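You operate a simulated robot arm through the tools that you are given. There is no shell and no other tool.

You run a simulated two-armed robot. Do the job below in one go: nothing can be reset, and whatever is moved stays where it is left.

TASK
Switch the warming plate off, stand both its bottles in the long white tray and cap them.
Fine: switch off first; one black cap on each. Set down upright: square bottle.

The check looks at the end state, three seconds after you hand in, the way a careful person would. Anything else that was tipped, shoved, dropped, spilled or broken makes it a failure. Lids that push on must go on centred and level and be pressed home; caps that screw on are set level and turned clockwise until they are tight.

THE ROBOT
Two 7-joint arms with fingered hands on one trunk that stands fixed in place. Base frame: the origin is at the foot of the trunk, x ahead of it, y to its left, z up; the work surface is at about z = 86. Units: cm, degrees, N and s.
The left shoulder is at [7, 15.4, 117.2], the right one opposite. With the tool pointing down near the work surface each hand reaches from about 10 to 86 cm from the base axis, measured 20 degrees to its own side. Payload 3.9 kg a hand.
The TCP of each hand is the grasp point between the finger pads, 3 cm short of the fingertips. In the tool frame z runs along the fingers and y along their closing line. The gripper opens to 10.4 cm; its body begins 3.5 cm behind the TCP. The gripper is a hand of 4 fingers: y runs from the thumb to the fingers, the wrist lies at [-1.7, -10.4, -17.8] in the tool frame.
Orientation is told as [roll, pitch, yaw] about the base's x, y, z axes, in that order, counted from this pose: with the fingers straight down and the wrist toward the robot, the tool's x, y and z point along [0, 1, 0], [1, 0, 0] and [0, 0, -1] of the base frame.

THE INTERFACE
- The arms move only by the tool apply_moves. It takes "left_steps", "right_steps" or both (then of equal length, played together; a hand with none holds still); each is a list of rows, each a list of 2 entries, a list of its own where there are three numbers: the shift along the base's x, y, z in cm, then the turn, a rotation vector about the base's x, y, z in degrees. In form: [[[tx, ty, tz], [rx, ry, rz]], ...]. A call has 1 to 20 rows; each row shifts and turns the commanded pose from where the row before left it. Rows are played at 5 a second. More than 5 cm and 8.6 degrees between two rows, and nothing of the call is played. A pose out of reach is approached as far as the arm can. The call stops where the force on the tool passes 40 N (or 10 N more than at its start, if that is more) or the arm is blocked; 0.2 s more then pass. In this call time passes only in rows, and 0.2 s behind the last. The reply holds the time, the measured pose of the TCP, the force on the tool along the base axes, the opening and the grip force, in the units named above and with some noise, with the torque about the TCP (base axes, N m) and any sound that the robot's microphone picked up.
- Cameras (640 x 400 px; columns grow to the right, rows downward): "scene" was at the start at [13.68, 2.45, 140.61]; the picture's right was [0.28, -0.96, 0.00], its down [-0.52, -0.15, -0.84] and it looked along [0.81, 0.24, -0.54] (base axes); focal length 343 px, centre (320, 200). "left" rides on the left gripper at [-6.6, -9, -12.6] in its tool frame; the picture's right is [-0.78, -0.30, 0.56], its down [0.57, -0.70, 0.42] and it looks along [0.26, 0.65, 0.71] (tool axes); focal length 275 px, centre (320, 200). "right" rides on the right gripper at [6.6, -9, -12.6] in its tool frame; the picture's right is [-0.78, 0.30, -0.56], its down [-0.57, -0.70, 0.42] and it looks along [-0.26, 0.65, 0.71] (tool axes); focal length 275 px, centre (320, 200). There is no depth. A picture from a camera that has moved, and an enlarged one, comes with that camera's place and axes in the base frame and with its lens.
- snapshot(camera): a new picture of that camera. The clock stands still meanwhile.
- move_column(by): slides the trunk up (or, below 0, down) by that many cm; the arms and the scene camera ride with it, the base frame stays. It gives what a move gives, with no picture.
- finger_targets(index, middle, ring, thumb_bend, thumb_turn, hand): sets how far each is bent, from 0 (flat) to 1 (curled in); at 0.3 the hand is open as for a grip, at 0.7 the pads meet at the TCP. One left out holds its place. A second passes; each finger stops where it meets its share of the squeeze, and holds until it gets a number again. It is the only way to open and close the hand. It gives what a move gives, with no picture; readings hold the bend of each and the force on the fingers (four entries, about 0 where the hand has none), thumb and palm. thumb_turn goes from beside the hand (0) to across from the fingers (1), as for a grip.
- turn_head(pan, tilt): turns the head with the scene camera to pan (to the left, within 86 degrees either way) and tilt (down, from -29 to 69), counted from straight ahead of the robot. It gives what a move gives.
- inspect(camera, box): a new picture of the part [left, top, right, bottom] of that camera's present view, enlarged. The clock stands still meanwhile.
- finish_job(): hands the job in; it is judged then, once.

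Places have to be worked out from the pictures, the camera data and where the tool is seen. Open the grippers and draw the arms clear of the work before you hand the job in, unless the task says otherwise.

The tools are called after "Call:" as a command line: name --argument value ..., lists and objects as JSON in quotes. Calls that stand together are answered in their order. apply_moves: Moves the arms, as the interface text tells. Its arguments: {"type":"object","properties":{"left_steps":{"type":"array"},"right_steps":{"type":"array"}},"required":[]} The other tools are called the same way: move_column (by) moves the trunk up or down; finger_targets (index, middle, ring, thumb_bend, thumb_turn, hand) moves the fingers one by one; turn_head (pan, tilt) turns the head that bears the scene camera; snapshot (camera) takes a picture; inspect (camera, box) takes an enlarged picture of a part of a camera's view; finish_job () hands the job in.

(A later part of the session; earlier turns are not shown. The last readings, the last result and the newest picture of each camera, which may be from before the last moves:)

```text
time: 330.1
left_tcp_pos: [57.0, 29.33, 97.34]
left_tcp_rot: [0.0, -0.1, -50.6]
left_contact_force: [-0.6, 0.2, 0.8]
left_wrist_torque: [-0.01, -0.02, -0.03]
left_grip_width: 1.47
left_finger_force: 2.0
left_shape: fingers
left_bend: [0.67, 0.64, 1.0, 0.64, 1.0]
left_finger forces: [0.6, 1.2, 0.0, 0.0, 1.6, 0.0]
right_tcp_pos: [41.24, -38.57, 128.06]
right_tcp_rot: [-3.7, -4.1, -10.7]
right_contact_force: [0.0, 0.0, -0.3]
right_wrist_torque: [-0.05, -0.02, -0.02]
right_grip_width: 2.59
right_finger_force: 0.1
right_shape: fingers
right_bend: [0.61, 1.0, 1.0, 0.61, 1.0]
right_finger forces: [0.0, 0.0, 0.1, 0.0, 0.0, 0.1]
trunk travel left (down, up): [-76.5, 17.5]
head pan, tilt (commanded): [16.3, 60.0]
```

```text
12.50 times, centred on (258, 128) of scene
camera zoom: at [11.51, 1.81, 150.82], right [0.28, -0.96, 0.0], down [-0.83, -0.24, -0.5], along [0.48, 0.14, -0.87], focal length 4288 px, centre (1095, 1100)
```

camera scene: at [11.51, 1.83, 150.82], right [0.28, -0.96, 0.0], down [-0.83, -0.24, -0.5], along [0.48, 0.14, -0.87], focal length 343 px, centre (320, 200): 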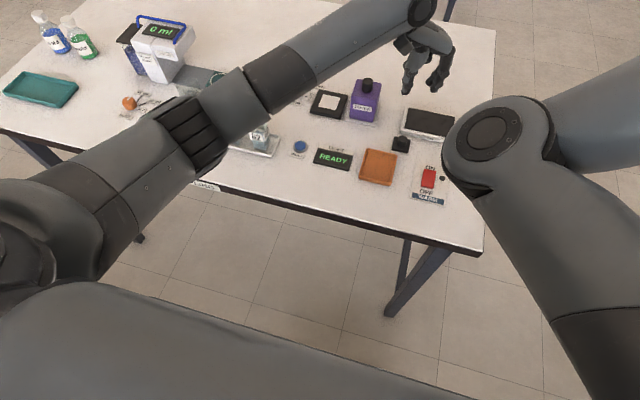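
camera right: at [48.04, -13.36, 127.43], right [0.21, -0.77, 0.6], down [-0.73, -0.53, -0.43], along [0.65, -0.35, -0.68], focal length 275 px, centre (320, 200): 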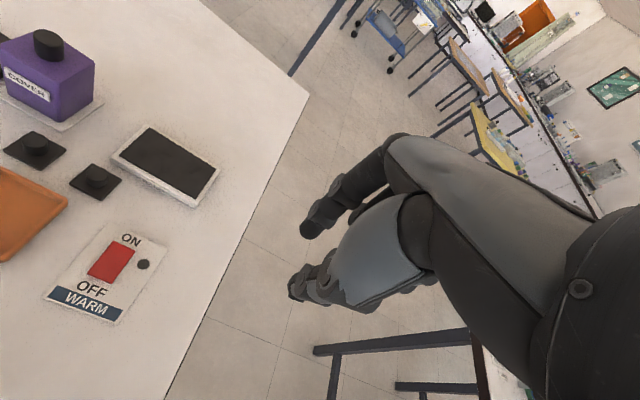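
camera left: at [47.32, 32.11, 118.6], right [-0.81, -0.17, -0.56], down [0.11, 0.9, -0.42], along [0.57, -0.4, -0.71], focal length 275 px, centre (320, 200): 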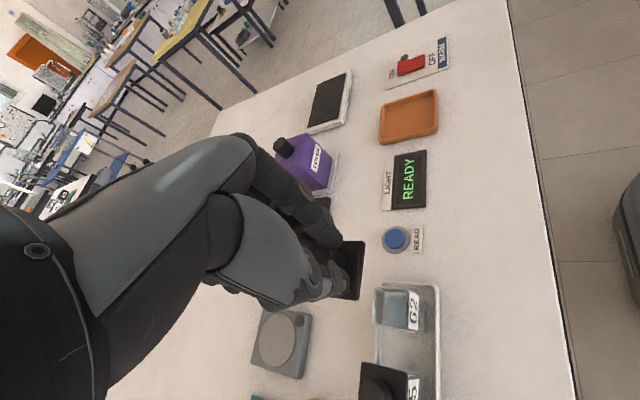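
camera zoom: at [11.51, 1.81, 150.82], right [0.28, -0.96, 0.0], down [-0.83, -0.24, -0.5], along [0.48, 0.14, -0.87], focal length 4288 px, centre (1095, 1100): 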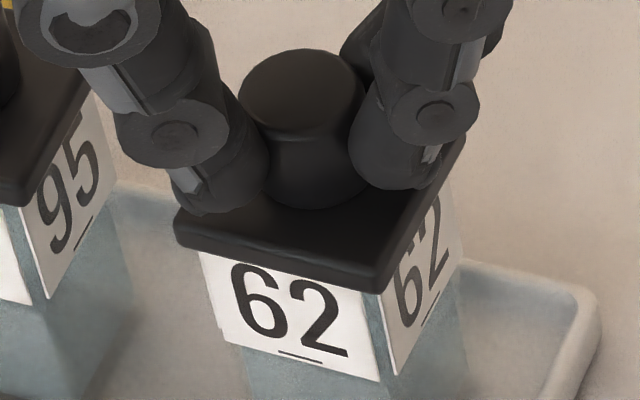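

Aligned well. I lower to contact and release in two small, even openings.

Call:
apply_moves --left_steps '[[[0, 0, -0.07], [0, 0, 0]], [[0, 0, 0], [0, 0, 0]]]'

Call:
finger_targets --hand "left" --index 0.66 --middle 0.63 --thumb_bend 0.63

Call:
inspect --camera "scene" --box '[242, 112, 274, 144]'

Call:
finger_targets --hand "left" --index 0.62 --middle 0.59 --thumb_bend 0.59

Call:
inspect --camera "scene" --box '[242, 112, 274, 144]'

```text
time: 330.7
left_tcp_pos: [56.98, 29.23, 97.34]
left_tcp_rot: [0.0, 0.0, -50.6]
left_contact_force: [1.0, 0.3, 0.6]
left_wrist_torque: [0.0, 0.02, 0.0]
left_grip_width: 1.48
left_finger_force: 2.0
left_shape: fingers
left_bend: [0.67, 0.64, 1.0, 0.64, 1.0]
left_finger forces: [0.7, 1.3, 0.0, 0.1, 1.6, 0.0]
right_tcp_pos: [41.33, -38.54, 128.07]
right_tcp_rot: [-3.7, -4.1, -10.7]
right_contact_force: [-0.1, 0.5, -0.8]
right_wrist_torque: [0.0, -0.04, 0.0]
right_grip_width: 2.6
right_finger_force: 0.0
right_shape: fingers
right_bend: [0.61, 1.0, 1.0, 0.61, 1.0]
right_finger forces: [0.0, 0.0, 0.1, 0.0, 0.0, 0.0]
trunk travel left (down, up): [-76.5, 17.5]
head pan, tilt (commanded): [16.3, 60.0]
```

```text
time: 331.7
left_tcp_pos: [57.08, 29.22, 97.14]
left_tcp_rot: [0.0, 0.0, -50.6]
left_contact_force: [-0.1, -0.2, 0.4]
left_wrist_torque: [-0.01, 0.0, 0.0]
left_grip_width: 1.64
left_finger_force: 0.3
left_shape: fingers
left_bend: [0.66, 0.63, 1.0, 0.63, 1.0]
left_finger forces: [0.1, 0.3, 0.0, 0.1, 0.3, 0.0]
right_tcp_pos: [41.26, -38.37, 128.08]
right_tcp_rot: [-3.6, -4.0, -10.7]
right_contact_force: [0.1, 0.1, 0.5]
right_wrist_torque: [-0.02, 0.02, 0.0]
right_grip_width: 2.58
right_finger_force: 0.1
right_shape: fingers
right_bend: [0.61, 1.0, 1.0, 0.61, 1.0]
right_finger forces: [0.0, 0.0, 0.0, 0.0, 0.0, 0.0]
trunk travel left (down, up): [-76.5, 17.5]
head pan, tilt (commanded): [16.3, 60.0]
```

```text
12.50 times, centred on (258, 128) of scene
camera zoom: at [11.5, 1.81, 150.82], right [0.28, -0.96, 0.0], down [-0.83, -0.24, -0.5], along [0.48, 0.14, -0.87], focal length 4288 px, centre (1095, 1100)
```

zoom: 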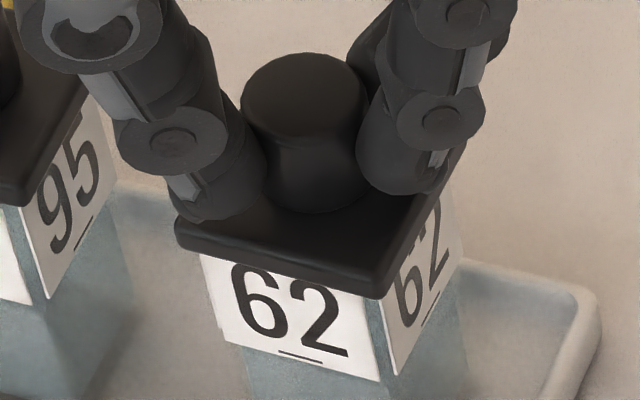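

```text
time: 332.7
left_tcp_pos: [57.13, 29.26, 97.26]
left_tcp_rot: [0.0, 0.0, -50.5]
left_contact_force: [0.0, -0.3, 0.3]
left_wrist_torque: [-0.02, 0.0, -0.02]
left_grip_width: 2.64
left_finger_force: 0.0
left_shape: fingers
left_bend: [0.62, 0.59, 1.0, 0.59, 1.0]
left_finger forces: [0.0, 0.1, 0.0, 0.0, 0.1, 0.1]
right_tcp_pos: [41.08, -38.38, 128.09]
right_tcp_rot: [-3.7, -3.9, -10.7]
right_contact_force: [0.1, 0.4, 0.8]
right_wrist_torque: [0.02, 0.04, 0.05]
right_grip_width: 2.59
right_finger_force: 0.0
right_shape: fingers
right_bend: [0.61, 1.0, 1.0, 0.61, 1.0]
right_finger forces: [0.1, 0.1, 0.0, 0.0, 0.0, 0.0]
trunk travel left (down, up): [-76.5, 17.5]
head pan, tilt (commanded): [16.3, 60.0]
```

```text
12.50 times, centred on (258, 128) of scene
camera zoom: at [11.51, 1.81, 150.82], right [0.28, -0.96, 0.0], down [-0.83, -0.24, -0.5], along [0.48, 0.14, -0.87], focal length 4288 px, centre (1095, 1100)
```

zoom: 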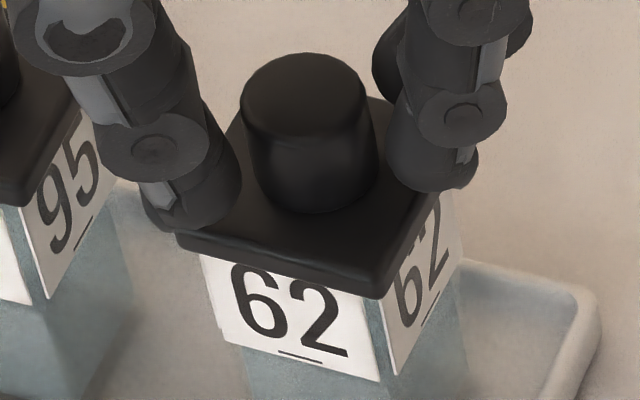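

Good, but the lid sits ~0.13 too near. One more light trim: grip, shift (+0.11,+0.05), set down, release evenly.

Call:
finger_targets --hand "left" --index 0.66 --middle 0.63 --thumb_bend 0.635

Call:
finger_targets --hand "left" --index 0.685 --middle 0.65 --thumb_bend 0.66

Call:
apply_moves --left_steps '[[[0, 0, 0.12], [0, 0, 0]], [[0.06, 0.02, 0], [0, 0, 0]], [[0.05, 0.03, 0], [0, 0, 0]], [[0, 0, 0], [0, 0, 0]]]'

Call:
inspect --camera "scene" --box '[242, 112, 274, 144]'

```text
time: 333.7
left_tcp_pos: [57.01, 29.29, 97.21]
left_tcp_rot: [0.0, 0.0, -50.6]
left_contact_force: [0.1, 1.1, 0.8]
left_wrist_torque: [0.03, -0.01, -0.01]
left_grip_width: 1.74
left_finger_force: 0.2
left_shape: fingers
left_bend: [0.66, 0.63, 1.0, 0.63, 1.0]
left_finger forces: [0.1, 0.2, 0.0, 0.0, 0.1, 0.0]
right_tcp_pos: [41.25, -38.46, 128.12]
right_tcp_rot: [-3.7, -3.9, -10.7]
right_contact_force: [-0.8, 0.1, -0.2]
right_wrist_torque: [0.01, 0.0, -0.02]
right_grip_width: 2.57
right_finger_force: 0.2
right_shape: fingers
right_bend: [0.61, 1.0, 1.0, 0.61, 1.0]
right_finger forces: [0.0, 0.0, 0.0, 0.1, 0.1, 0.0]
trunk travel left (down, up): [-76.5, 17.5]
head pan, tilt (commanded): [16.3, 60.0]
```

```text
time: 334.7
left_tcp_pos: [57.0, 29.21, 97.15]
left_tcp_rot: [0.0, 0.0, -50.6]
left_contact_force: [0.3, -0.5, -0.3]
left_wrist_torque: [0.03, -0.02, 0.03]
left_grip_width: 1.43
left_finger_force: 1.7
left_shape: fingers
left_bend: [0.67, 0.64, 1.0, 0.64, 1.0]
left_finger forces: [0.5, 1.3, 0.0, 0.0, 1.7, 0.0]
right_tcp_pos: [41.18, -38.47, 128.1]
right_tcp_rot: [-3.7, -4.0, -10.7]
right_contact_force: [0.0, 0.0, -0.7]
right_wrist_torque: [0.0, -0.01, -0.01]
right_grip_width: 2.58
right_finger_force: 0.0
right_shape: fingers
right_bend: [0.61, 1.0, 1.0, 0.61, 1.0]
right_finger forces: [0.1, 0.0, 0.0, 0.1, 0.0, 0.0]
trunk travel left (down, up): [-76.5, 17.5]
head pan, tilt (commanded): [16.3, 60.0]
```

```text
time: 335.7
left_tcp_pos: [57.05, 29.24, 97.27]
left_tcp_rot: [0.0, 0.0, -50.6]
left_contact_force: [0.8, 0.1, -0.1]
left_wrist_torque: [0.0, 0.0, 0.0]
left_grip_width: 1.43
left_finger_force: 2.0
left_shape: fingers
left_bend: [0.67, 0.64, 1.0, 0.64, 1.0]
left_finger forces: [0.6, 1.4, 0.0, 0.0, 1.6, 0.0]
right_tcp_pos: [41.25, -38.45, 128.09]
right_tcp_rot: [-3.8, -3.9, -10.7]
right_contact_force: [0.4, 0.1, -0.2]
right_wrist_torque: [0.02, -0.01, 0.03]
right_grip_width: 2.57
right_finger_force: 0.1
right_shape: fingers
right_bend: [0.61, 1.0, 1.0, 0.61, 1.0]
right_finger forces: [0.0, 0.0, 0.0, 0.1, 0.0, 0.1]
trunk travel left (down, up): [-76.5, 17.5]
head pan, tilt (commanded): [16.3, 60.0]
```

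```text
12.50 times, centred on (258, 128) of scene
camera zoom: at [11.51, 1.81, 150.82], right [0.28, -0.96, 0.0], down [-0.83, -0.24, -0.5], along [0.48, 0.14, -0.87], focal length 4288 px, centre (1095, 1100)
```

zoom: 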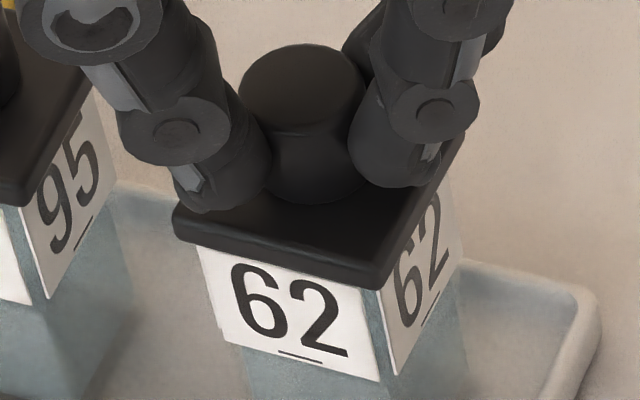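

A little more: (+0.10,+0.05), then set down and release evenly.

Call:
apply_moves --left_steps '[[[0.05, 0.03, 0.02], [0, 0, -0.6]], [[0.05, 0.02, 0], [0, 0, -0.6]], [[0, 0, -0.1], [0, 0, 0]], [[0, 0, -0.06], [0, 0, 0]], [[0, 0, 0], [0, 0, 0]]]'

Call:
finger_targets --hand "left" --index 0.66 --middle 0.63 --thumb_bend 0.63

Call:
finger_targets --hand "left" --index 0.61 --middle 0.58 --thumb_bend 0.58

Call:
inspect --camera "scene" --box '[242, 112, 274, 144]'

```text
time: 336.9
left_tcp_pos: [57.14, 29.23, 97.17]
left_tcp_rot: [-0.1, 0.0, -51.8]
left_contact_force: [0.1, 0.7, -0.4]
left_wrist_torque: [-0.01, 0.03, 0.0]
left_grip_width: 1.48
left_finger_force: 1.9
left_shape: fingers
left_bend: [0.67, 0.64, 1.0, 0.64, 1.0]
left_finger forces: [0.5, 1.3, 0.0, 0.0, 1.8, 0.0]
right_tcp_pos: [41.26, -38.5, 128.16]
right_tcp_rot: [-3.6, -4.0, -10.7]
right_contact_force: [-0.4, 0.1, 0.3]
right_wrist_torque: [0.01, 0.01, -0.02]
right_grip_width: 2.56
right_finger_force: 0.2
right_shape: fingers
right_bend: [0.61, 1.0, 1.0, 0.61, 1.0]
right_finger forces: [0.1, 0.1, 0.0, 0.0, 0.1, 0.1]
trunk travel left (down, up): [-76.5, 17.5]
head pan, tilt (commanded): [16.3, 60.0]
```

```text
time: 337.9
left_tcp_pos: [57.25, 29.45, 97.24]
left_tcp_rot: [0.0, -0.1, -51.8]
left_contact_force: [-0.2, 0.1, 0.0]
left_wrist_torque: [0.05, -0.01, -0.03]
left_grip_width: 1.66
left_finger_force: 0.3
left_shape: fingers
left_bend: [0.66, 0.63, 1.0, 0.63, 1.0]
left_finger forces: [0.1, 0.3, 0.0, 0.0, 0.3, 0.1]
right_tcp_pos: [41.18, -38.52, 128.11]
right_tcp_rot: [-3.7, -4.0, -10.7]
right_contact_force: [-0.4, 0.2, 0.5]
right_wrist_torque: [-0.04, 0.0, 0.01]
right_grip_width: 2.6
right_finger_force: 0.1
right_shape: fingers
right_bend: [0.61, 1.0, 1.0, 0.61, 1.0]
right_finger forces: [0.1, 0.0, 0.1, 0.1, 0.0, 0.0]
trunk travel left (down, up): [-76.5, 17.5]
head pan, tilt (commanded): [16.3, 60.0]
```

```text
time: 338.9
left_tcp_pos: [57.19, 29.3, 97.16]
left_tcp_rot: [0.0, 0.0, -51.8]
left_contact_force: [0.8, 0.0, -0.4]
left_wrist_torque: [-0.01, -0.02, 0.0]
left_grip_width: 2.97
left_finger_force: 0.0
left_shape: fingers
left_bend: [0.61, 0.57, 1.0, 0.57, 1.0]
left_finger forces: [0.0, 0.0, 0.0, 0.0, 0.1, 0.0]
right_tcp_pos: [41.21, -38.4, 128.17]
right_tcp_rot: [-3.7, -4.0, -10.7]
right_contact_force: [-0.1, 0.1, 0.2]
right_wrist_torque: [0.01, -0.02, -0.03]
right_grip_width: 2.56
right_finger_force: 0.0
right_shape: fingers
right_bend: [0.61, 1.0, 1.0, 0.61, 1.0]
right_finger forces: [0.0, 0.0, 0.0, 0.0, 0.0, 0.0]
trunk travel left (down, up): [-76.5, 17.5]
head pan, tilt (commanded): [16.3, 60.0]
```

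```text
12.50 times, centred on (258, 128) of scene
camera zoom: at [11.51, 1.81, 150.82], right [0.28, -0.96, 0.0], down [-0.83, -0.24, -0.5], along [0.48, 0.14, -0.87], focal length 4288 px, centre (1095, 1100)
```

zoom: 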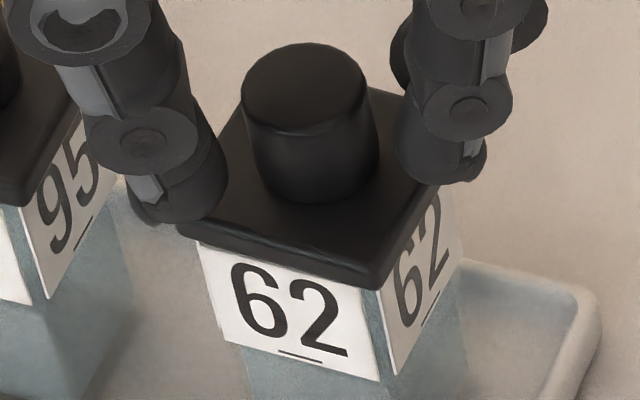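

Lid 62 now sits square and centred within ~0.1 cm. I raise the hand straight up and take overview pictures.

Call:
apply_moves --left_steps '[[[0, 0, 0.4], [0, 0, 0]], [[0, 0, 0.8], [0, 0, 0]], [[0, 0, 1.5], [0, 0, 0]], [[0, 0, 3], [0, 0, 0]], [[0, 0, 4], [0, 0, 0]], [[0, 0, 4], [0, 0, 0]], [[0, 0, 0], [0, 0, 0]]]'

Call:
inspect --camera "scene" --box '[200, 100, 290, 150]'

Call:
inspect --camera "left" --box '[330, 220, 450, 400]'

```text
time: 340.5
left_tcp_pos: [57.32, 29.42, 110.98]
left_tcp_rot: [-0.1, -0.1, -51.9]
left_contact_force: [-0.5, -0.3, -0.3]
left_wrist_torque: [0.01, 0.02, 0.01]
left_grip_width: 3.01
left_finger_force: 0.1
left_shape: fingers
left_bend: [0.61, 0.57, 1.0, 0.57, 1.0]
left_finger forces: [0.0, 0.1, 0.1, 0.1, 0.1, 0.0]
right_tcp_pos: [41.29, -38.41, 128.06]
right_tcp_rot: [-3.7, -4.0, -10.7]
right_contact_force: [0.2, 0.7, -0.1]
right_wrist_torque: [-0.02, -0.01, 0.0]
right_grip_width: 2.58
right_finger_force: 0.1
right_shape: fingers
right_bend: [0.61, 1.0, 1.0, 0.61, 1.0]
right_finger forces: [0.1, 0.1, 0.0, 0.0, 0.0, 0.2]
trunk travel left (down, up): [-76.5, 17.5]
head pan, tilt (commanded): [16.3, 60.0]
```

```text
7.11 times, centred on (245, 125) of scene
camera zoom: at [11.53, 1.82, 150.81], right [0.28, -0.96, 0.0], down [-0.83, -0.24, -0.5], along [0.48, 0.14, -0.87], focal length 2439 px, centre (853, 733)
```

zoom: 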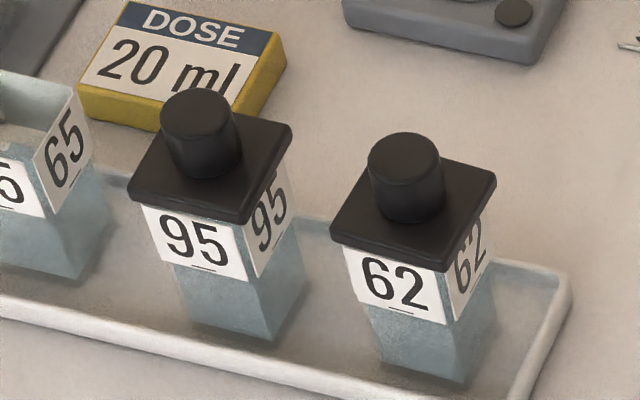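

```text
2.22 times, centred on (390, 310) of left
camera zoom: at [46.52, 32.41, 123.61], right [-0.79, -0.25, -0.56], down [0.02, 0.9, -0.43], along [0.61, -0.35, -0.71], focal length 612 px, centre (164, -44)
```

zoom: 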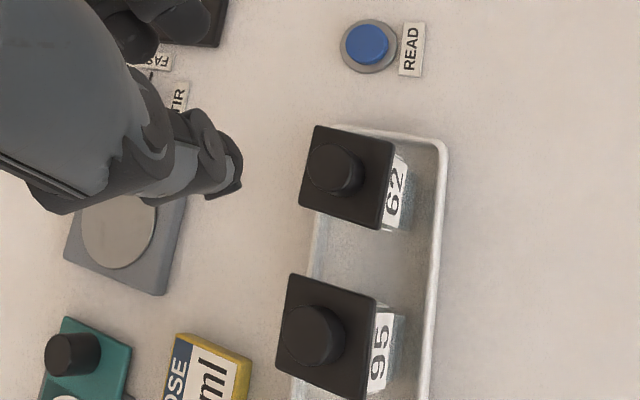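

Both look right from above. I do a final horizontal check from the front with the hand camera at rim height.

Call:
apply_moves --left_steps '[[[-2, 0.7, 0], [0, 0, 5]], [[-2, 1.2, 0], [0, 0, 5]], [[-2, 1.4, 0], [0, 0, 5]], [[-2, 1.4, 0], [0, 0, 5]], [[-2, 1.4, 0], [0, 0, 5]], [[-2, 1.4, 0], [0, 0, 5]], [[-2, 1.4, 0], [0, 0, 5]], [[-2, 1.4, 0], [0, 0, 5]], [[-2, 1.4, 0], [0, 0, 5]], [[-2, 1.4, 0], [0, 0, 7]], [[-1.5, 1.0, 0], [0, 0, 0]], [[-0.5, 0.5, 0], [0, 0, 0]], [[0, 0, 0], [0, 0, 0]]]'

Call:
apply_moves --left_steps '[[[0.5, 0.0, -1.5], [0, -5, 0]], [[0.5, 0.0, -2.5], [0, -5, 0]], [[0.5, 0.0, -2.5], [0, -5, 0]], [[0.5, 0.0, -2.7], [0, -5, 0]], [[0.5, 0.0, -2.7], [0, -5, 0]], [[0.5, 0.0, -2.8], [0, -5, 0]], [[0.5, 0.0, -2.8], [0, -5, 0]], [[0.5, 0.0, -2.8], [0, -5, 0]], [[0, 0, -0.8], [0, 0, 0]], [[0, 0, 0], [0, 0, 0]]]'

Call:
snapshot --camera "left"

```text
time: 343.3
left_tcp_pos: [35.19, 43.88, 110.98]
left_tcp_rot: [-0.1, 0.0, 0.1]
left_contact_force: [0.3, 0.0, 0.4]
left_wrist_torque: [0.0, 0.0, 0.02]
left_grip_width: 3.04
left_finger_force: 0.0
left_shape: fingers
left_bend: [0.61, 0.57, 1.0, 0.57, 1.0]
left_finger forces: [0.0, 0.1, 0.0, 0.0, 0.0, 0.1]
right_tcp_pos: [41.29, -38.57, 128.05]
right_tcp_rot: [-3.6, -4.0, -10.7]
right_contact_force: [0.4, -0.1, -0.2]
right_wrist_torque: [-0.04, -0.01, 0.01]
right_grip_width: 2.56
right_finger_force: 0.1
right_shape: fingers
right_bend: [0.61, 1.0, 1.0, 0.61, 1.0]
right_finger forces: [0.0, 0.0, 0.0, 0.0, 0.0, 0.0]
trunk travel left (down, up): [-76.5, 17.5]
head pan, tilt (commanded): [16.3, 60.0]
```

```text
time: 345.5
left_tcp_pos: [39.19, 43.94, 89.77]
left_tcp_rot: [-0.1, -40.1, 0.3]
left_contact_force: [0.0, 1.0, 0.4]
left_wrist_torque: [0.0, -0.01, -0.01]
left_grip_width: 3.04
left_finger_force: 0.1
left_shape: fingers
left_bend: [0.61, 0.57, 1.0, 0.57, 1.0]
left_finger forces: [0.0, 0.0, 0.0, 0.0, 0.0, 0.1]
right_tcp_pos: [41.14, -38.49, 128.19]
right_tcp_rot: [-3.6, -4.0, -10.7]
right_contact_force: [-0.3, 0.2, 0.4]
right_wrist_torque: [0.01, 0.01, 0.02]
right_grip_width: 2.59
right_finger_force: 0.1
right_shape: fingers
right_bend: [0.61, 1.0, 1.0, 0.61, 1.0]
right_finger forces: [0.1, 0.1, 0.0, 0.0, 0.1, 0.0]
trunk travel left (down, up): [-76.5, 17.5]
head pan, tilt (commanded): [16.3, 60.0]
```

```text
taken
camera left: at [24.28, 37.29, 93.69], right [0.13, -0.78, -0.61], down [-0.26, 0.57, -0.78], along [0.96, 0.27, -0.13], focal length 275 px, centre (320, 200)
```

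left: 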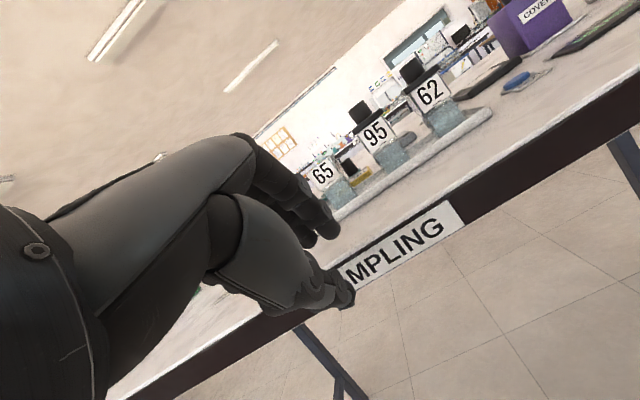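

Call:
inspect --camera "left" --box '[342, 90, 402, 150]'

Call:
inspect --camera "left" --box '[392, 50, 452, 110]'

Call:
inspect --camera "left" --box '[405, 70, 435, 95]'

```text
6.67 times, centred on (372, 120) of left
camera zoom: at [24.28, 37.29, 93.69], right [0.13, -0.78, -0.61], down [-0.26, 0.57, -0.78], along [0.96, 0.27, -0.13], focal length 1835 px, centre (-27, 733)
```

zoom: 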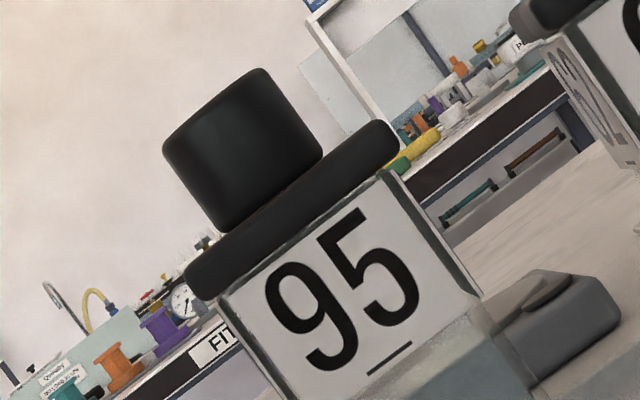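

```text
6.67 times, centred on (422, 80) of left
camera zoom: at [24.28, 37.29, 93.69], right [0.13, -0.78, -0.61], down [-0.26, 0.57, -0.78], along [0.96, 0.27, -0.13], focal length 1835 px, centre (-360, 1000)
```

zoom: 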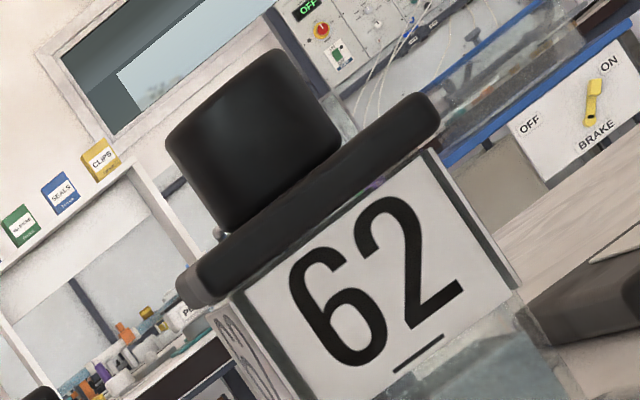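

```text
16.00 times, centred on (420, 82) of left
camera zoom: at [24.28, 37.29, 93.69], right [0.13, -0.78, -0.61], down [-0.26, 0.57, -0.78], along [0.96, 0.27, -0.13], focal length 4404 px, centre (-1280, 2080)
```

zoom: 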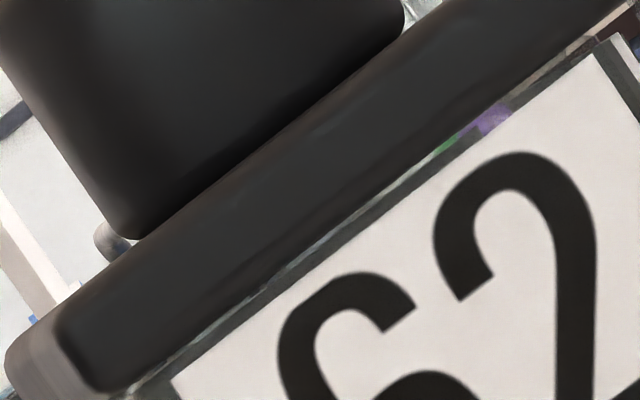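

Side view confirms both lids level and flush on their rims. I raise and level the left hand in front of the table, clear of the work, and open both hands.

Call:
apply_moves --left_steps '[[[0, 0, 0.8], [0, 0, 0]], [[-0.5, 0, 2.8], [0, 5, 0]], [[-0.5, 0, 2.8], [0, 5, 0]], [[-0.5, 0, 2.8], [0, 5, 0]], [[-0.5, 0, 2.7], [0, 5, 0]], [[-0.5, 0, 2.7], [0, 5, 0]], [[-0.5, 0, 2.5], [0, 5, 0]], [[-0.5, 0, 2.5], [0, 5, 0]], [[-0.5, 0, 2.5], [0, 5, 0]], [[0, 1, 1], [0, 0, 0]], [[0, 2, 1], [0, 0, 0]], [[0, 2, 1], [0, 0, 0]], [[0, 0, 0], [0, 0, 0]]]'

Call:
finger_targets --hand "left" --index 0.3 --middle 0.3 --ring 0.3 --thumb_bend 0.3 --thumb_turn 1

Call:
finger_targets --hand "right" --index 0.3 --middle 0.3 --ring 0.3 --thumb_bend 0.3 --thumb_turn 1

Call:
turn_head --pan 10 --tilt 45

Call:
snapshot --camera "scene"

```text
time: 348.3
left_tcp_pos: [35.12, 49.0, 114.9]
left_tcp_rot: [0.1, 0.0, 0.2]
left_contact_force: [-0.5, 0.0, -0.3]
left_wrist_torque: [0.01, 0.0, 0.01]
left_grip_width: 3.03
left_finger_force: 0.1
left_shape: fingers
left_bend: [0.61, 0.57, 1.0, 0.57, 1.0]
left_finger forces: [0.1, 0.1, 0.0, 0.1, 0.0, 0.0]
right_tcp_pos: [41.28, -38.43, 128.09]
right_tcp_rot: [-3.6, -4.0, -10.7]
right_contact_force: [0.2, -0.1, -0.4]
right_wrist_torque: [-0.01, -0.01, 0.03]
right_grip_width: 2.58
right_finger_force: 0.0
right_shape: fingers
right_bend: [0.61, 1.0, 1.0, 0.61, 1.0]
right_finger forces: [0.0, 0.0, 0.0, 0.0, 0.1, 0.0]
trunk travel left (down, up): [-76.5, 17.5]
head pan, tilt (commanded): [16.3, 60.0]
```

```text
time: 349.3
left_tcp_pos: [35.2, 48.98, 114.7]
left_tcp_rot: [0.0, 0.0, 0.2]
left_contact_force: [0.6, 0.9, 0.1]
left_wrist_torque: [-0.02, 0.03, 0.0]
left_grip_width: 10.42
left_finger_force: 0.0
left_shape: fingers
left_bend: [0.3, 0.3, 0.3, 0.3, 0.97]
left_finger forces: [0.0, 0.1, 0.0, 0.0, 0.1, 0.0]
right_tcp_pos: [41.21, -38.45, 128.09]
right_tcp_rot: [-3.6, -4.0, -10.6]
right_contact_force: [0.1, -0.4, 0.5]
right_wrist_torque: [0.0, 0.01, 0.01]
right_grip_width: 2.55
right_finger_force: 0.0
right_shape: fingers
right_bend: [0.61, 1.0, 1.0, 0.61, 1.0]
right_finger forces: [0.0, 0.0, 0.1, 0.0, 0.0, 0.0]
trunk travel left (down, up): [-76.5, 17.5]
head pan, tilt (commanded): [16.3, 60.0]
```

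```text
time: 350.3
left_tcp_pos: [35.19, 48.93, 114.74]
left_tcp_rot: [-0.1, 0.0, 0.2]
left_contact_force: [-0.4, 0.4, -0.3]
left_wrist_torque: [-0.03, -0.01, 0.03]
left_grip_width: 10.4
left_finger_force: 0.1
left_shape: fingers
left_bend: [0.3, 0.3, 0.3, 0.3, 0.97]
left_finger forces: [0.0, 0.0, 0.1, 0.1, 0.0, 0.0]
right_tcp_pos: [41.28, -38.4, 128.11]
right_tcp_rot: [-3.8, -4.1, -10.7]
right_contact_force: [0.5, 0.4, -0.6]
right_wrist_torque: [0.0, 0.0, -0.01]
right_grip_width: 10.42
right_finger_force: 0.1
right_shape: fingers
right_bend: [0.3, 0.3, 0.3, 0.3, 0.97]
right_finger forces: [0.1, 0.0, 0.0, 0.0, 0.0, 0.0]
trunk travel left (down, up): [-76.5, 17.5]
head pan, tilt (commanded): [16.3, 60.0]
```

```text
time: 351.1
left_tcp_pos: [35.31, 48.89, 114.79]
left_tcp_rot: [0.1, -0.1, 0.3]
left_contact_force: [0.0, -0.1, 0.3]
left_wrist_torque: [0.0, 0.0, -0.02]
left_grip_width: 10.42
left_finger_force: 0.1
left_shape: fingers
left_bend: [0.3, 0.3, 0.3, 0.3, 0.97]
left_finger forces: [0.0, 0.0, 0.0, 0.0, 0.1, 0.0]
right_tcp_pos: [41.17, -38.55, 128.05]
right_tcp_rot: [-3.7, -4.0, -10.7]
right_contact_force: [-0.4, -0.5, -0.6]
right_wrist_torque: [-0.04, -0.01, 0.01]
right_grip_width: 10.4
right_finger_force: 0.1
right_shape: fingers
right_bend: [0.3, 0.3, 0.3, 0.3, 0.97]
right_finger forces: [0.0, 0.1, 0.0, 0.0, 0.0, 0.0]
trunk travel left (down, up): [-76.5, 17.5]
head pan, tilt (commanded): [10.0, 45.0]
```

```text
taken
camera scene: at [13.11, 1.36, 152.76], right [0.17, -0.98, 0.0], down [-0.7, -0.12, -0.71], along [0.7, 0.12, -0.71], focal length 343 px, centre (320, 200)
```

scene: 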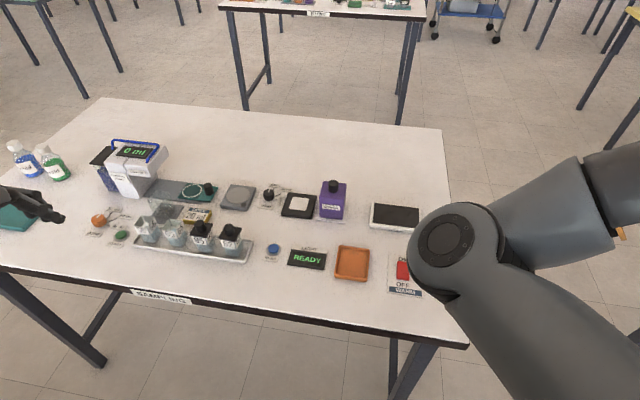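

Everything is in place, but both lids were last touched by trimming after their presses. To be sure they end pressed home, I'll give each a final centred press from above without regripping. I form the blunt fingertip press and go over lid 95.

Call:
finger_targets --hand "left" --index 0.7 --middle 0.7 --ring 1.0 --thumb_bend 0.7 --thumb_turn 1

Call:
turn_head --pan 16.3 --tilt 60

Call:
apply_moves --left_steps '[[[2, -1.0, -0.5], [0, 0, -5]], [[2, -1.1, -0.5], [0, 0, -5]], [[2, -1.1, -0.5], [0, 0, -5]], [[2, -1.1, -0.5], [0, 0, -5]], [[2, -1.2, -0.5], [0, 0, -5]], [[2, -1.2, -0.5], [0, 0, -5]], [[2, -1.2, -0.5], [0, 0, -5]], [[2, -1.2, -0.5], [0, 0, -5]], [[2, -1.2, 0], [0, 0, -5.5]], [[2, -1.2, 0], [0, 0, 0]], [[2, -1.0, 0], [0, 0, 0]], [[0.1, -0.2, 0], [0, 0, 0]], [[0, 0, 0], [0, 0, 0]], [[0, 0, 0], [0, 0, 0]]]'

Call:
inspect --camera "left" --box '[340, 230, 450, 330]'

Call:
inspect --camera "scene" --box '[200, 100, 290, 150]'

```text
time: 352.1
left_tcp_pos: [35.2, 48.92, 114.75]
left_tcp_rot: [0.0, 0.0, 0.2]
left_contact_force: [0.2, 1.4, 0.6]
left_wrist_torque: [-0.03, 0.01, 0.0]
left_grip_width: 0.39
left_finger_force: 0.1
left_shape: fingers
left_bend: [0.7, 0.7, 1.0, 0.7, 1.0]
left_finger forces: [0.0, 0.0, 0.0, 0.0, 0.0, 0.0]
right_tcp_pos: [41.14, -38.55, 128.07]
right_tcp_rot: [-3.6, -3.9, -10.7]
right_contact_force: [0.3, 0.3, -0.9]
right_wrist_torque: [0.0, -0.03, 0.01]
right_grip_width: 10.41
right_finger_force: 0.1
right_shape: fingers
right_bend: [0.3, 0.3, 0.3, 0.3, 0.97]
right_finger forces: [0.0, 0.0, 0.0, 0.0, 0.0, 0.0]
trunk travel left (down, up): [-76.5, 17.5]
head pan, tilt (commanded): [10.0, 45.0]
```

```text
time: 352.9
left_tcp_pos: [35.19, 48.9, 114.77]
left_tcp_rot: [-0.1, 0.0, 0.2]
left_contact_force: [-0.2, 0.1, -0.2]
left_wrist_torque: [0.0, -0.03, -0.01]
left_grip_width: 0.39
left_finger_force: 0.1
left_shape: fingers
left_bend: [0.7, 0.7, 1.0, 0.7, 1.0]
left_finger forces: [0.0, 0.0, 0.1, 0.0, 0.0, 0.1]
right_tcp_pos: [41.09, -38.61, 128.13]
right_tcp_rot: [-3.7, -3.9, -10.6]
right_contact_force: [-0.4, 0.6, 0.5]
right_wrist_torque: [0.02, -0.02, -0.05]
right_grip_width: 10.42
right_finger_force: 0.0
right_shape: fingers
right_bend: [0.3, 0.3, 0.3, 0.3, 0.97]
right_finger forces: [0.0, 0.0, 0.0, 0.0, 0.0, 0.0]
trunk travel left (down, up): [-76.5, 17.5]
head pan, tilt (commanded): [16.3, 60.0]
```

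```text
time: 355.9
left_tcp_pos: [57.26, 36.32, 110.72]
left_tcp_rot: [0.1, 0.0, -45.3]
left_contact_force: [2.0, 0.1, 0.0]
left_wrist_torque: [0.0, 0.02, -0.05]
left_grip_width: 0.37
left_finger_force: 0.1
left_shape: fingers
left_bend: [0.7, 0.7, 1.0, 0.7, 1.0]
left_finger forces: [0.0, 0.0, 0.1, 0.0, 0.1, 0.1]
right_tcp_pos: [41.29, -38.51, 128.04]
right_tcp_rot: [-3.6, -4.0, -10.7]
right_contact_force: [0.2, 0.0, -0.2]
right_wrist_torque: [0.0, 0.03, -0.01]
right_grip_width: 10.43
right_finger_force: 0.0
right_shape: fingers
right_bend: [0.3, 0.3, 0.3, 0.3, 0.97]
right_finger forces: [0.0, 0.1, 0.0, 0.0, 0.1, 0.1]
trunk travel left (down, up): [-76.5, 17.5]
head pan, tilt (commanded): [16.3, 60.0]
```

```text
4.00 times, centred on (395, 280) of left
camera zoom: at [46.38, 37.98, 123.39], right [-0.76, -0.34, -0.56], down [-0.09, 0.9, -0.43], along [0.64, -0.28, -0.71], focal length 1101 px, centre (20, -120)
```

zoom: 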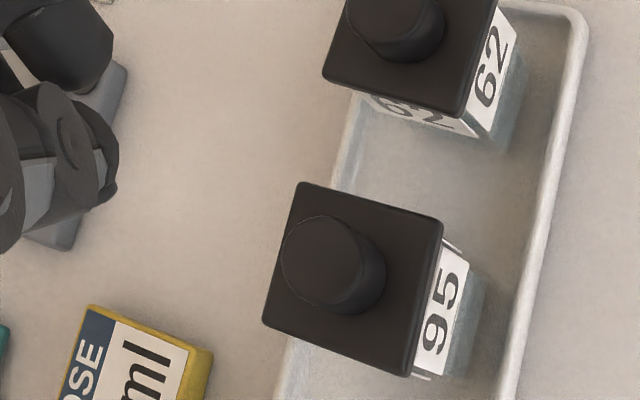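

```text
7.11 times, centred on (245, 125) of scene
camera zoom: at [11.56, 1.79, 150.81], right [0.28, -0.96, 0.0], down [-0.83, -0.24, -0.5], along [0.48, 0.14, -0.87], focal length 2439 px, centre (853, 733)
```

zoom: 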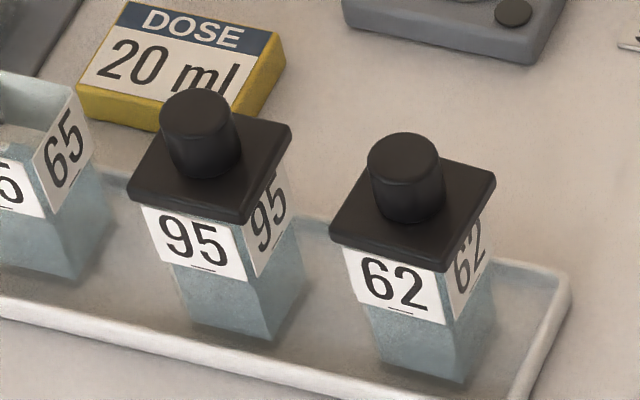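

Lid 95 centre (57.57,36.51); press position (57.37,36.30). I descend and press to about 20–25 N.

Call:
apply_moves --left_steps '[[[0.09, 0, -3], [0, 0, 0]], [[0, 0, -4], [0, 0, 0]], [[0, 0, -3], [0, 0, 0]], [[0, 0, -1.4], [0, 0, 0]], [[0, 0, 0], [0, 0, 0]], [[0, 0, 0], [0, 0, 0]]]'

Call:
inspect --camera "scene" --box '[206, 96, 246, 136]'

Call:
apply_moves --left_steps '[[[0, 0, -0.3], [0, 0, 0]], [[0, 0, -0.2], [0, 0, 0]], [[0, 0, -0.15], [0, 0, 0]], [[0.01, 0.01, -0.1], [0, 0, 0]], [[0, 0, 0], [0, 0, 0]]]'

```text
time: 357.3
left_tcp_pos: [57.49, 36.26, 99.5]
left_tcp_rot: [-0.1, 0.0, -45.3]
left_contact_force: [0.1, -0.9, -0.7]
left_wrist_torque: [0.03, 0.0, -0.01]
left_grip_width: 0.37
left_finger_force: 0.0
left_shape: fingers
left_bend: [0.7, 0.7, 1.0, 0.7, 1.0]
left_finger forces: [0.0, 0.0, 0.0, 0.1, 0.0, 0.0]
right_tcp_pos: [41.28, -38.5, 128.08]
right_tcp_rot: [-3.6, -4.1, -10.6]
right_contact_force: [0.2, 0.6, -0.3]
right_wrist_torque: [0.02, 0.04, 0.01]
right_grip_width: 10.46
right_finger_force: 0.0
right_shape: fingers
right_bend: [0.3, 0.3, 0.3, 0.3, 0.97]
right_finger forces: [0.0, 0.0, 0.0, 0.0, 0.1, 0.0]
trunk travel left (down, up): [-76.5, 17.5]
head pan, tilt (commanded): [16.3, 60.0]
```

```text
10.00 times, centred on (226, 116) of scene
camera zoom: at [11.5, 1.8, 150.82], right [0.28, -0.96, 0.0], down [-0.83, -0.24, -0.5], along [0.48, 0.14, -0.87], focal length 3430 px, centre (1260, 1040)
```

zoom: 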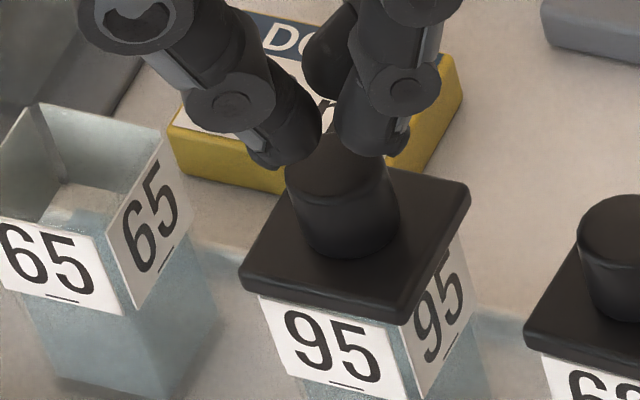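

```text
time: 358.5
left_tcp_pos: [57.42, 36.2, 98.78]
left_tcp_rot: [-0.1, 0.0, -45.2]
left_contact_force: [0.8, 0.7, -0.1]
left_wrist_torque: [0.02, 0.02, 0.0]
left_grip_width: 0.36
left_finger_force: 0.0
left_shape: fingers
left_bend: [0.7, 0.7, 1.0, 0.7, 1.0]
left_finger forces: [0.0, 0.0, 0.1, 0.0, 0.0, 0.0]
right_tcp_pos: [41.26, -38.55, 128.05]
right_tcp_rot: [-3.8, -4.1, -10.7]
right_contact_force: [0.5, 0.3, -1.0]
right_wrist_torque: [0.01, 0.0, 0.04]
right_grip_width: 10.41
right_finger_force: 0.1
right_shape: fingers
right_bend: [0.3, 0.3, 0.3, 0.3, 0.97]
right_finger forces: [0.0, 0.0, 0.0, 0.0, 0.0, 0.0]
trunk travel left (down, up): [-76.5, 17.5]
head pan, tilt (commanded): [16.3, 60.0]
```

Not yet in contact at 98.8; I continue in small steps.

Call:
apply_moves --left_steps '[[[0, 0, -0.1], [0, 0, 0]], [[0, 0, -0.1], [0, 0, 0]], [[0, 0, -0.1], [0, 0, 0]], [[0, 0, 0], [0, 0, 0]]]'

Call:
apply_moves --left_steps '[[[0.01, 0.01, -0.1], [0, 0, 0]], [[0.02, 0.02, -0.1], [0, 0, 0]], [[0, 0, 0], [0, 0, 0]]]'

Call:
inspect --camera "scene" --box '[206, 100, 246, 140]'

```text
time: 359.5
left_tcp_pos: [57.44, 36.23, 98.47]
left_tcp_rot: [0.0, -0.1, -45.2]
left_contact_force: [-0.1, 0.8, 4.3]
left_wrist_torque: [0.08, 0.03, 0.02]
left_grip_width: 0.34
left_finger_force: 1.8
left_shape: fingers
left_bend: [0.7, 0.7, 1.0, 0.7, 1.0]
left_finger forces: [0.0, 1.1, 0.1, 0.0, 3.0, 0.0]
right_tcp_pos: [41.07, -38.6, 128.08]
right_tcp_rot: [-3.7, -3.9, -10.8]
right_contact_force: [-0.6, -0.4, 0.0]
right_wrist_torque: [0.02, 0.01, -0.02]
right_grip_width: 10.4
right_finger_force: 0.1
right_shape: fingers
right_bend: [0.3, 0.3, 0.3, 0.3, 0.97]
right_finger forces: [0.1, 0.0, 0.0, 0.0, 0.0, 0.1]
trunk travel left (down, up): [-76.5, 17.5]
head pan, tilt (commanded): [16.3, 60.0]
```

```text
time: 360.3
left_tcp_pos: [57.4, 36.1, 98.37]
left_tcp_rot: [0.0, 0.0, -45.3]
left_contact_force: [-0.4, -0.3, 9.3]
left_wrist_torque: [0.06, -0.04, -0.01]
left_grip_width: 0.43
left_finger_force: 5.4
left_shape: fingers
left_bend: [0.7, 0.71, 1.0, 0.7, 1.0]
left_finger forces: [0.1, 6.2, 0.0, 0.1, 4.7, 0.0]
right_tcp_pos: [41.07, -38.61, 128.06]
right_tcp_rot: [-3.7, -4.0, -10.7]
right_contact_force: [1.1, -0.1, 0.2]
right_wrist_torque: [-0.02, 0.01, 0.0]
right_grip_width: 10.41
right_finger_force: 0.1
right_shape: fingers
right_bend: [0.3, 0.3, 0.3, 0.3, 0.97]
right_finger forces: [0.0, 0.1, 0.1, 0.1, 0.0, 0.0]
trunk travel left (down, up): [-76.5, 17.5]
head pan, tilt (commanded): [16.3, 60.0]
```

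```text
10.00 times, centred on (226, 120) of scene
camera zoom: at [11.38, 1.69, 150.83], right [0.28, -0.96, 0.0], down [-0.83, -0.24, -0.5], along [0.48, 0.14, -0.87], focal length 3430 px, centre (1260, 1000)
```

zoom: 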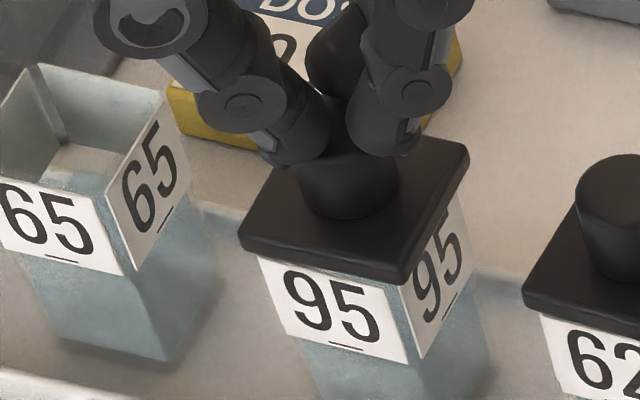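

Well balanced (thumb and middle), no side force at 9 N. I continue to ~25 N.

Call:
apply_moves --left_steps '[[[0.02, 0.02, -0.1], [0, 0, 0]], [[0.02, 0.02, -0.1], [0, 0, 0]], [[0.02, 0.02, -0.1], [0, 0, 0]], [[0, 0, 0], [0, 0, 0]]]'

Call:
inspect --camera "scene" --box '[206, 100, 246, 140]'

```text
time: 361.3
left_tcp_pos: [57.48, 36.2, 98.25]
left_tcp_rot: [0.3, -0.3, -45.3]
left_contact_force: [0.2, -0.5, 21.5]
left_wrist_torque: [0.14, -0.02, -0.05]
left_grip_width: 0.42
left_finger_force: 11.7
left_shape: fingers
left_bend: [0.7, 0.71, 1.0, 0.7, 1.0]
left_finger forces: [0.2, 10.3, 0.0, 0.1, 12.3, 0.0]
right_tcp_pos: [40.99, -38.63, 128.12]
right_tcp_rot: [-3.5, -4.1, -10.7]
right_contact_force: [0.3, 0.5, -1.3]
right_wrist_torque: [0.0, 0.01, -0.02]
right_grip_width: 10.4
right_finger_force: 0.0
right_shape: fingers
right_bend: [0.3, 0.3, 0.3, 0.3, 0.97]
right_finger forces: [0.0, 0.0, 0.1, 0.1, 0.0, 0.0]
trunk travel left (down, up): [-76.5, 17.5]
head pan, tilt (commanded): [16.3, 60.0]
```

```text
10.00 times, centred on (226, 120) of scene
camera zoom: at [11.17, 1.56, 150.86], right [0.28, -0.96, 0.0], down [-0.83, -0.24, -0.5], along [0.48, 0.14, -0.86], focal length 3430 px, centre (1260, 1000)
```

zoom: 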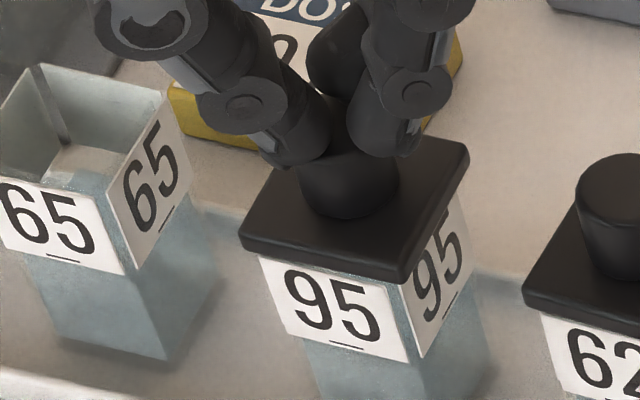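

21.5 N, no side load. A bit more to ~33 N, then I back off symmetrically.

Call:
apply_moves --left_steps '[[[0.02, 0.02, -0.1], [0, 0, 0]], [[0.02, 0.02, -0.1], [0, 0, 0]], [[0, 0, 0], [0, 0, 0]]]'

Call:
apply_moves --left_steps '[[[-0.02, -0.02, 0.1], [0, 0, 0]], [[-0.02, -0.02, 0.1], [0, 0, 0]], [[-0.02, -0.02, 0.1], [0, 0, 0]], [[-0.02, -0.02, 0.1], [0, 0, 0]], [[-0.02, -0.02, 0.1], [0, 0, 0]], [[-0.03, -0.03, 0.1], [0, 0, 0]], [[0, 0, 0.1], [0, 0, 0]], [[0, 0, 0.3], [0, 0, 0]], [[0, 0, 1], [0, 0, 0]], [[0, 0, 3], [0, 0, 0]], [[0, 0, 4], [0, 0, 0]], [[0, 0, 3], [0, 0, 0]], [[0, 0, 0], [0, 0, 0]]]'

Call:
inspect --camera "scene" --box '[211, 112, 241, 136]'

Call:
inspect --camera "left" --box '[340, 230, 450, 330]'

```text
time: 362.1
left_tcp_pos: [57.22, 36.16, 98.19]
left_tcp_rot: [0.2, -0.2, -45.2]
left_contact_force: [-2.0, 1.6, 30.3]
left_wrist_torque: [0.24, 0.12, -0.03]
left_grip_width: 0.36
left_finger_force: 16.3
left_shape: fingers
left_bend: [0.7, 0.71, 1.0, 0.71, 1.0]
left_finger forces: [1.1, 9.1, 0.1, 0.1, 22.9, 0.0]
right_tcp_pos: [40.83, -38.74, 128.11]
right_tcp_rot: [-3.5, -4.1, -10.6]
right_contact_force: [0.3, -0.5, 0.1]
right_wrist_torque: [-0.01, -0.01, 0.0]
right_grip_width: 10.4
right_finger_force: 0.1
right_shape: fingers
right_bend: [0.3, 0.3, 0.3, 0.3, 0.97]
right_finger forces: [0.0, 0.0, 0.0, 0.1, 0.0, 0.0]
trunk travel left (down, up): [-76.5, 17.5]
head pan, tilt (commanded): [16.3, 60.0]
```

```text
time: 364.9
left_tcp_pos: [57.3, 36.09, 109.78]
left_tcp_rot: [-0.1, -0.1, -45.3]
left_contact_force: [-0.1, -0.1, 0.0]
left_wrist_torque: [-0.01, 0.0, 0.0]
left_grip_width: 0.31
left_finger_force: 0.0
left_shape: fingers
left_bend: [0.7, 0.7, 1.0, 0.7, 1.0]
left_finger forces: [0.0, 0.1, 0.0, 0.0, 0.1, 0.0]
right_tcp_pos: [41.24, -38.5, 128.03]
right_tcp_rot: [-3.8, -4.0, -10.7]
right_contact_force: [0.6, 0.4, 0.0]
right_wrist_torque: [0.0, -0.01, 0.0]
right_grip_width: 10.43
right_finger_force: 0.2
right_shape: fingers
right_bend: [0.3, 0.3, 0.3, 0.3, 0.97]
right_finger forces: [0.1, 0.0, 0.0, 0.1, 0.1, 0.0]
trunk travel left (down, up): [-76.5, 17.5]
head pan, tilt (commanded): [16.3, 60.0]
```

```text
16.00 times, centred on (226, 124) of scene
camera zoom: at [11.52, 1.82, 150.81], right [0.28, -0.96, 0.0], down [-0.83, -0.24, -0.5], along [0.48, 0.14, -0.87], focal length 5488 px, centre (1824, 1416)
```

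zoom: 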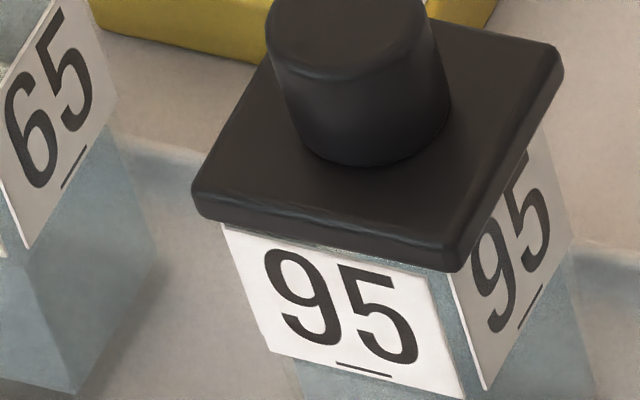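

```text
4.00 times, centred on (395, 280) of left
camera zoom: at [46.37, 37.86, 122.34], right [-0.76, -0.34, -0.56], down [-0.09, 0.9, -0.43], along [0.64, -0.28, -0.71], focal length 1101 px, centre (20, -120)
```

zoom: 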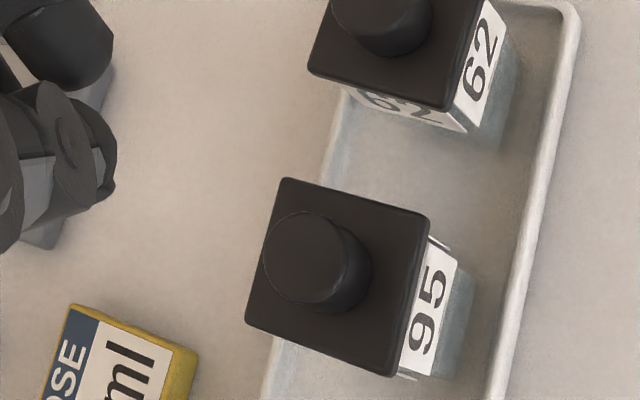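

Lid 95 stayed exactly in place after a 30 N press. Now the same for lid 62: I move over it and measure.

Call:
apply_moves --left_steps '[[[0, -2, 0], [0, 0, 0]], [[0, -2, 0], [0, 0, 0]], [[0, -2, 0], [0, 0, 0]], [[-0.1, -0.8, 0], [0, 0, 0]], [[0, 0, 0], [0, 0, 0]], [[0, 0, 0], [0, 0, 0]]]'

Call:
inspect --camera "left" --box '[340, 230, 450, 330]'

```text
time: 366.3
left_tcp_pos: [57.41, 29.27, 109.71]
left_tcp_rot: [0.1, -0.1, -45.3]
left_contact_force: [-0.3, 0.3, 0.0]
left_wrist_torque: [-0.02, -0.05, -0.03]
left_grip_width: 0.33
left_finger_force: 0.0
left_shape: fingers
left_bend: [0.7, 0.7, 1.0, 0.7, 1.0]
left_finger forces: [0.0, 0.1, 0.0, 0.0, 0.1, 0.0]
right_tcp_pos: [41.1, -38.48, 128.15]
right_tcp_rot: [-3.8, -3.9, -10.7]
right_contact_force: [0.8, 0.5, 0.4]
right_wrist_torque: [0.01, 0.0, 0.02]
right_grip_width: 10.43
right_finger_force: 0.1
right_shape: fingers
right_bend: [0.3, 0.3, 0.3, 0.3, 0.97]
right_finger forces: [0.0, 0.1, 0.0, 0.0, 0.1, 0.1]
trunk travel left (down, up): [-76.5, 17.5]
head pan, tilt (commanded): [16.3, 60.0]
```

```text
4.00 times, centred on (395, 280) of left
camera zoom: at [46.41, 30.98, 122.32], right [-0.76, -0.34, -0.56], down [-0.09, 0.9, -0.43], along [0.64, -0.27, -0.71], focal length 1101 px, centre (20, -120)
```

zoom: 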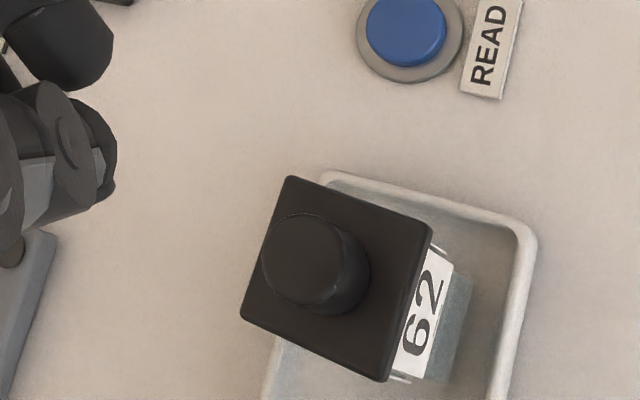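

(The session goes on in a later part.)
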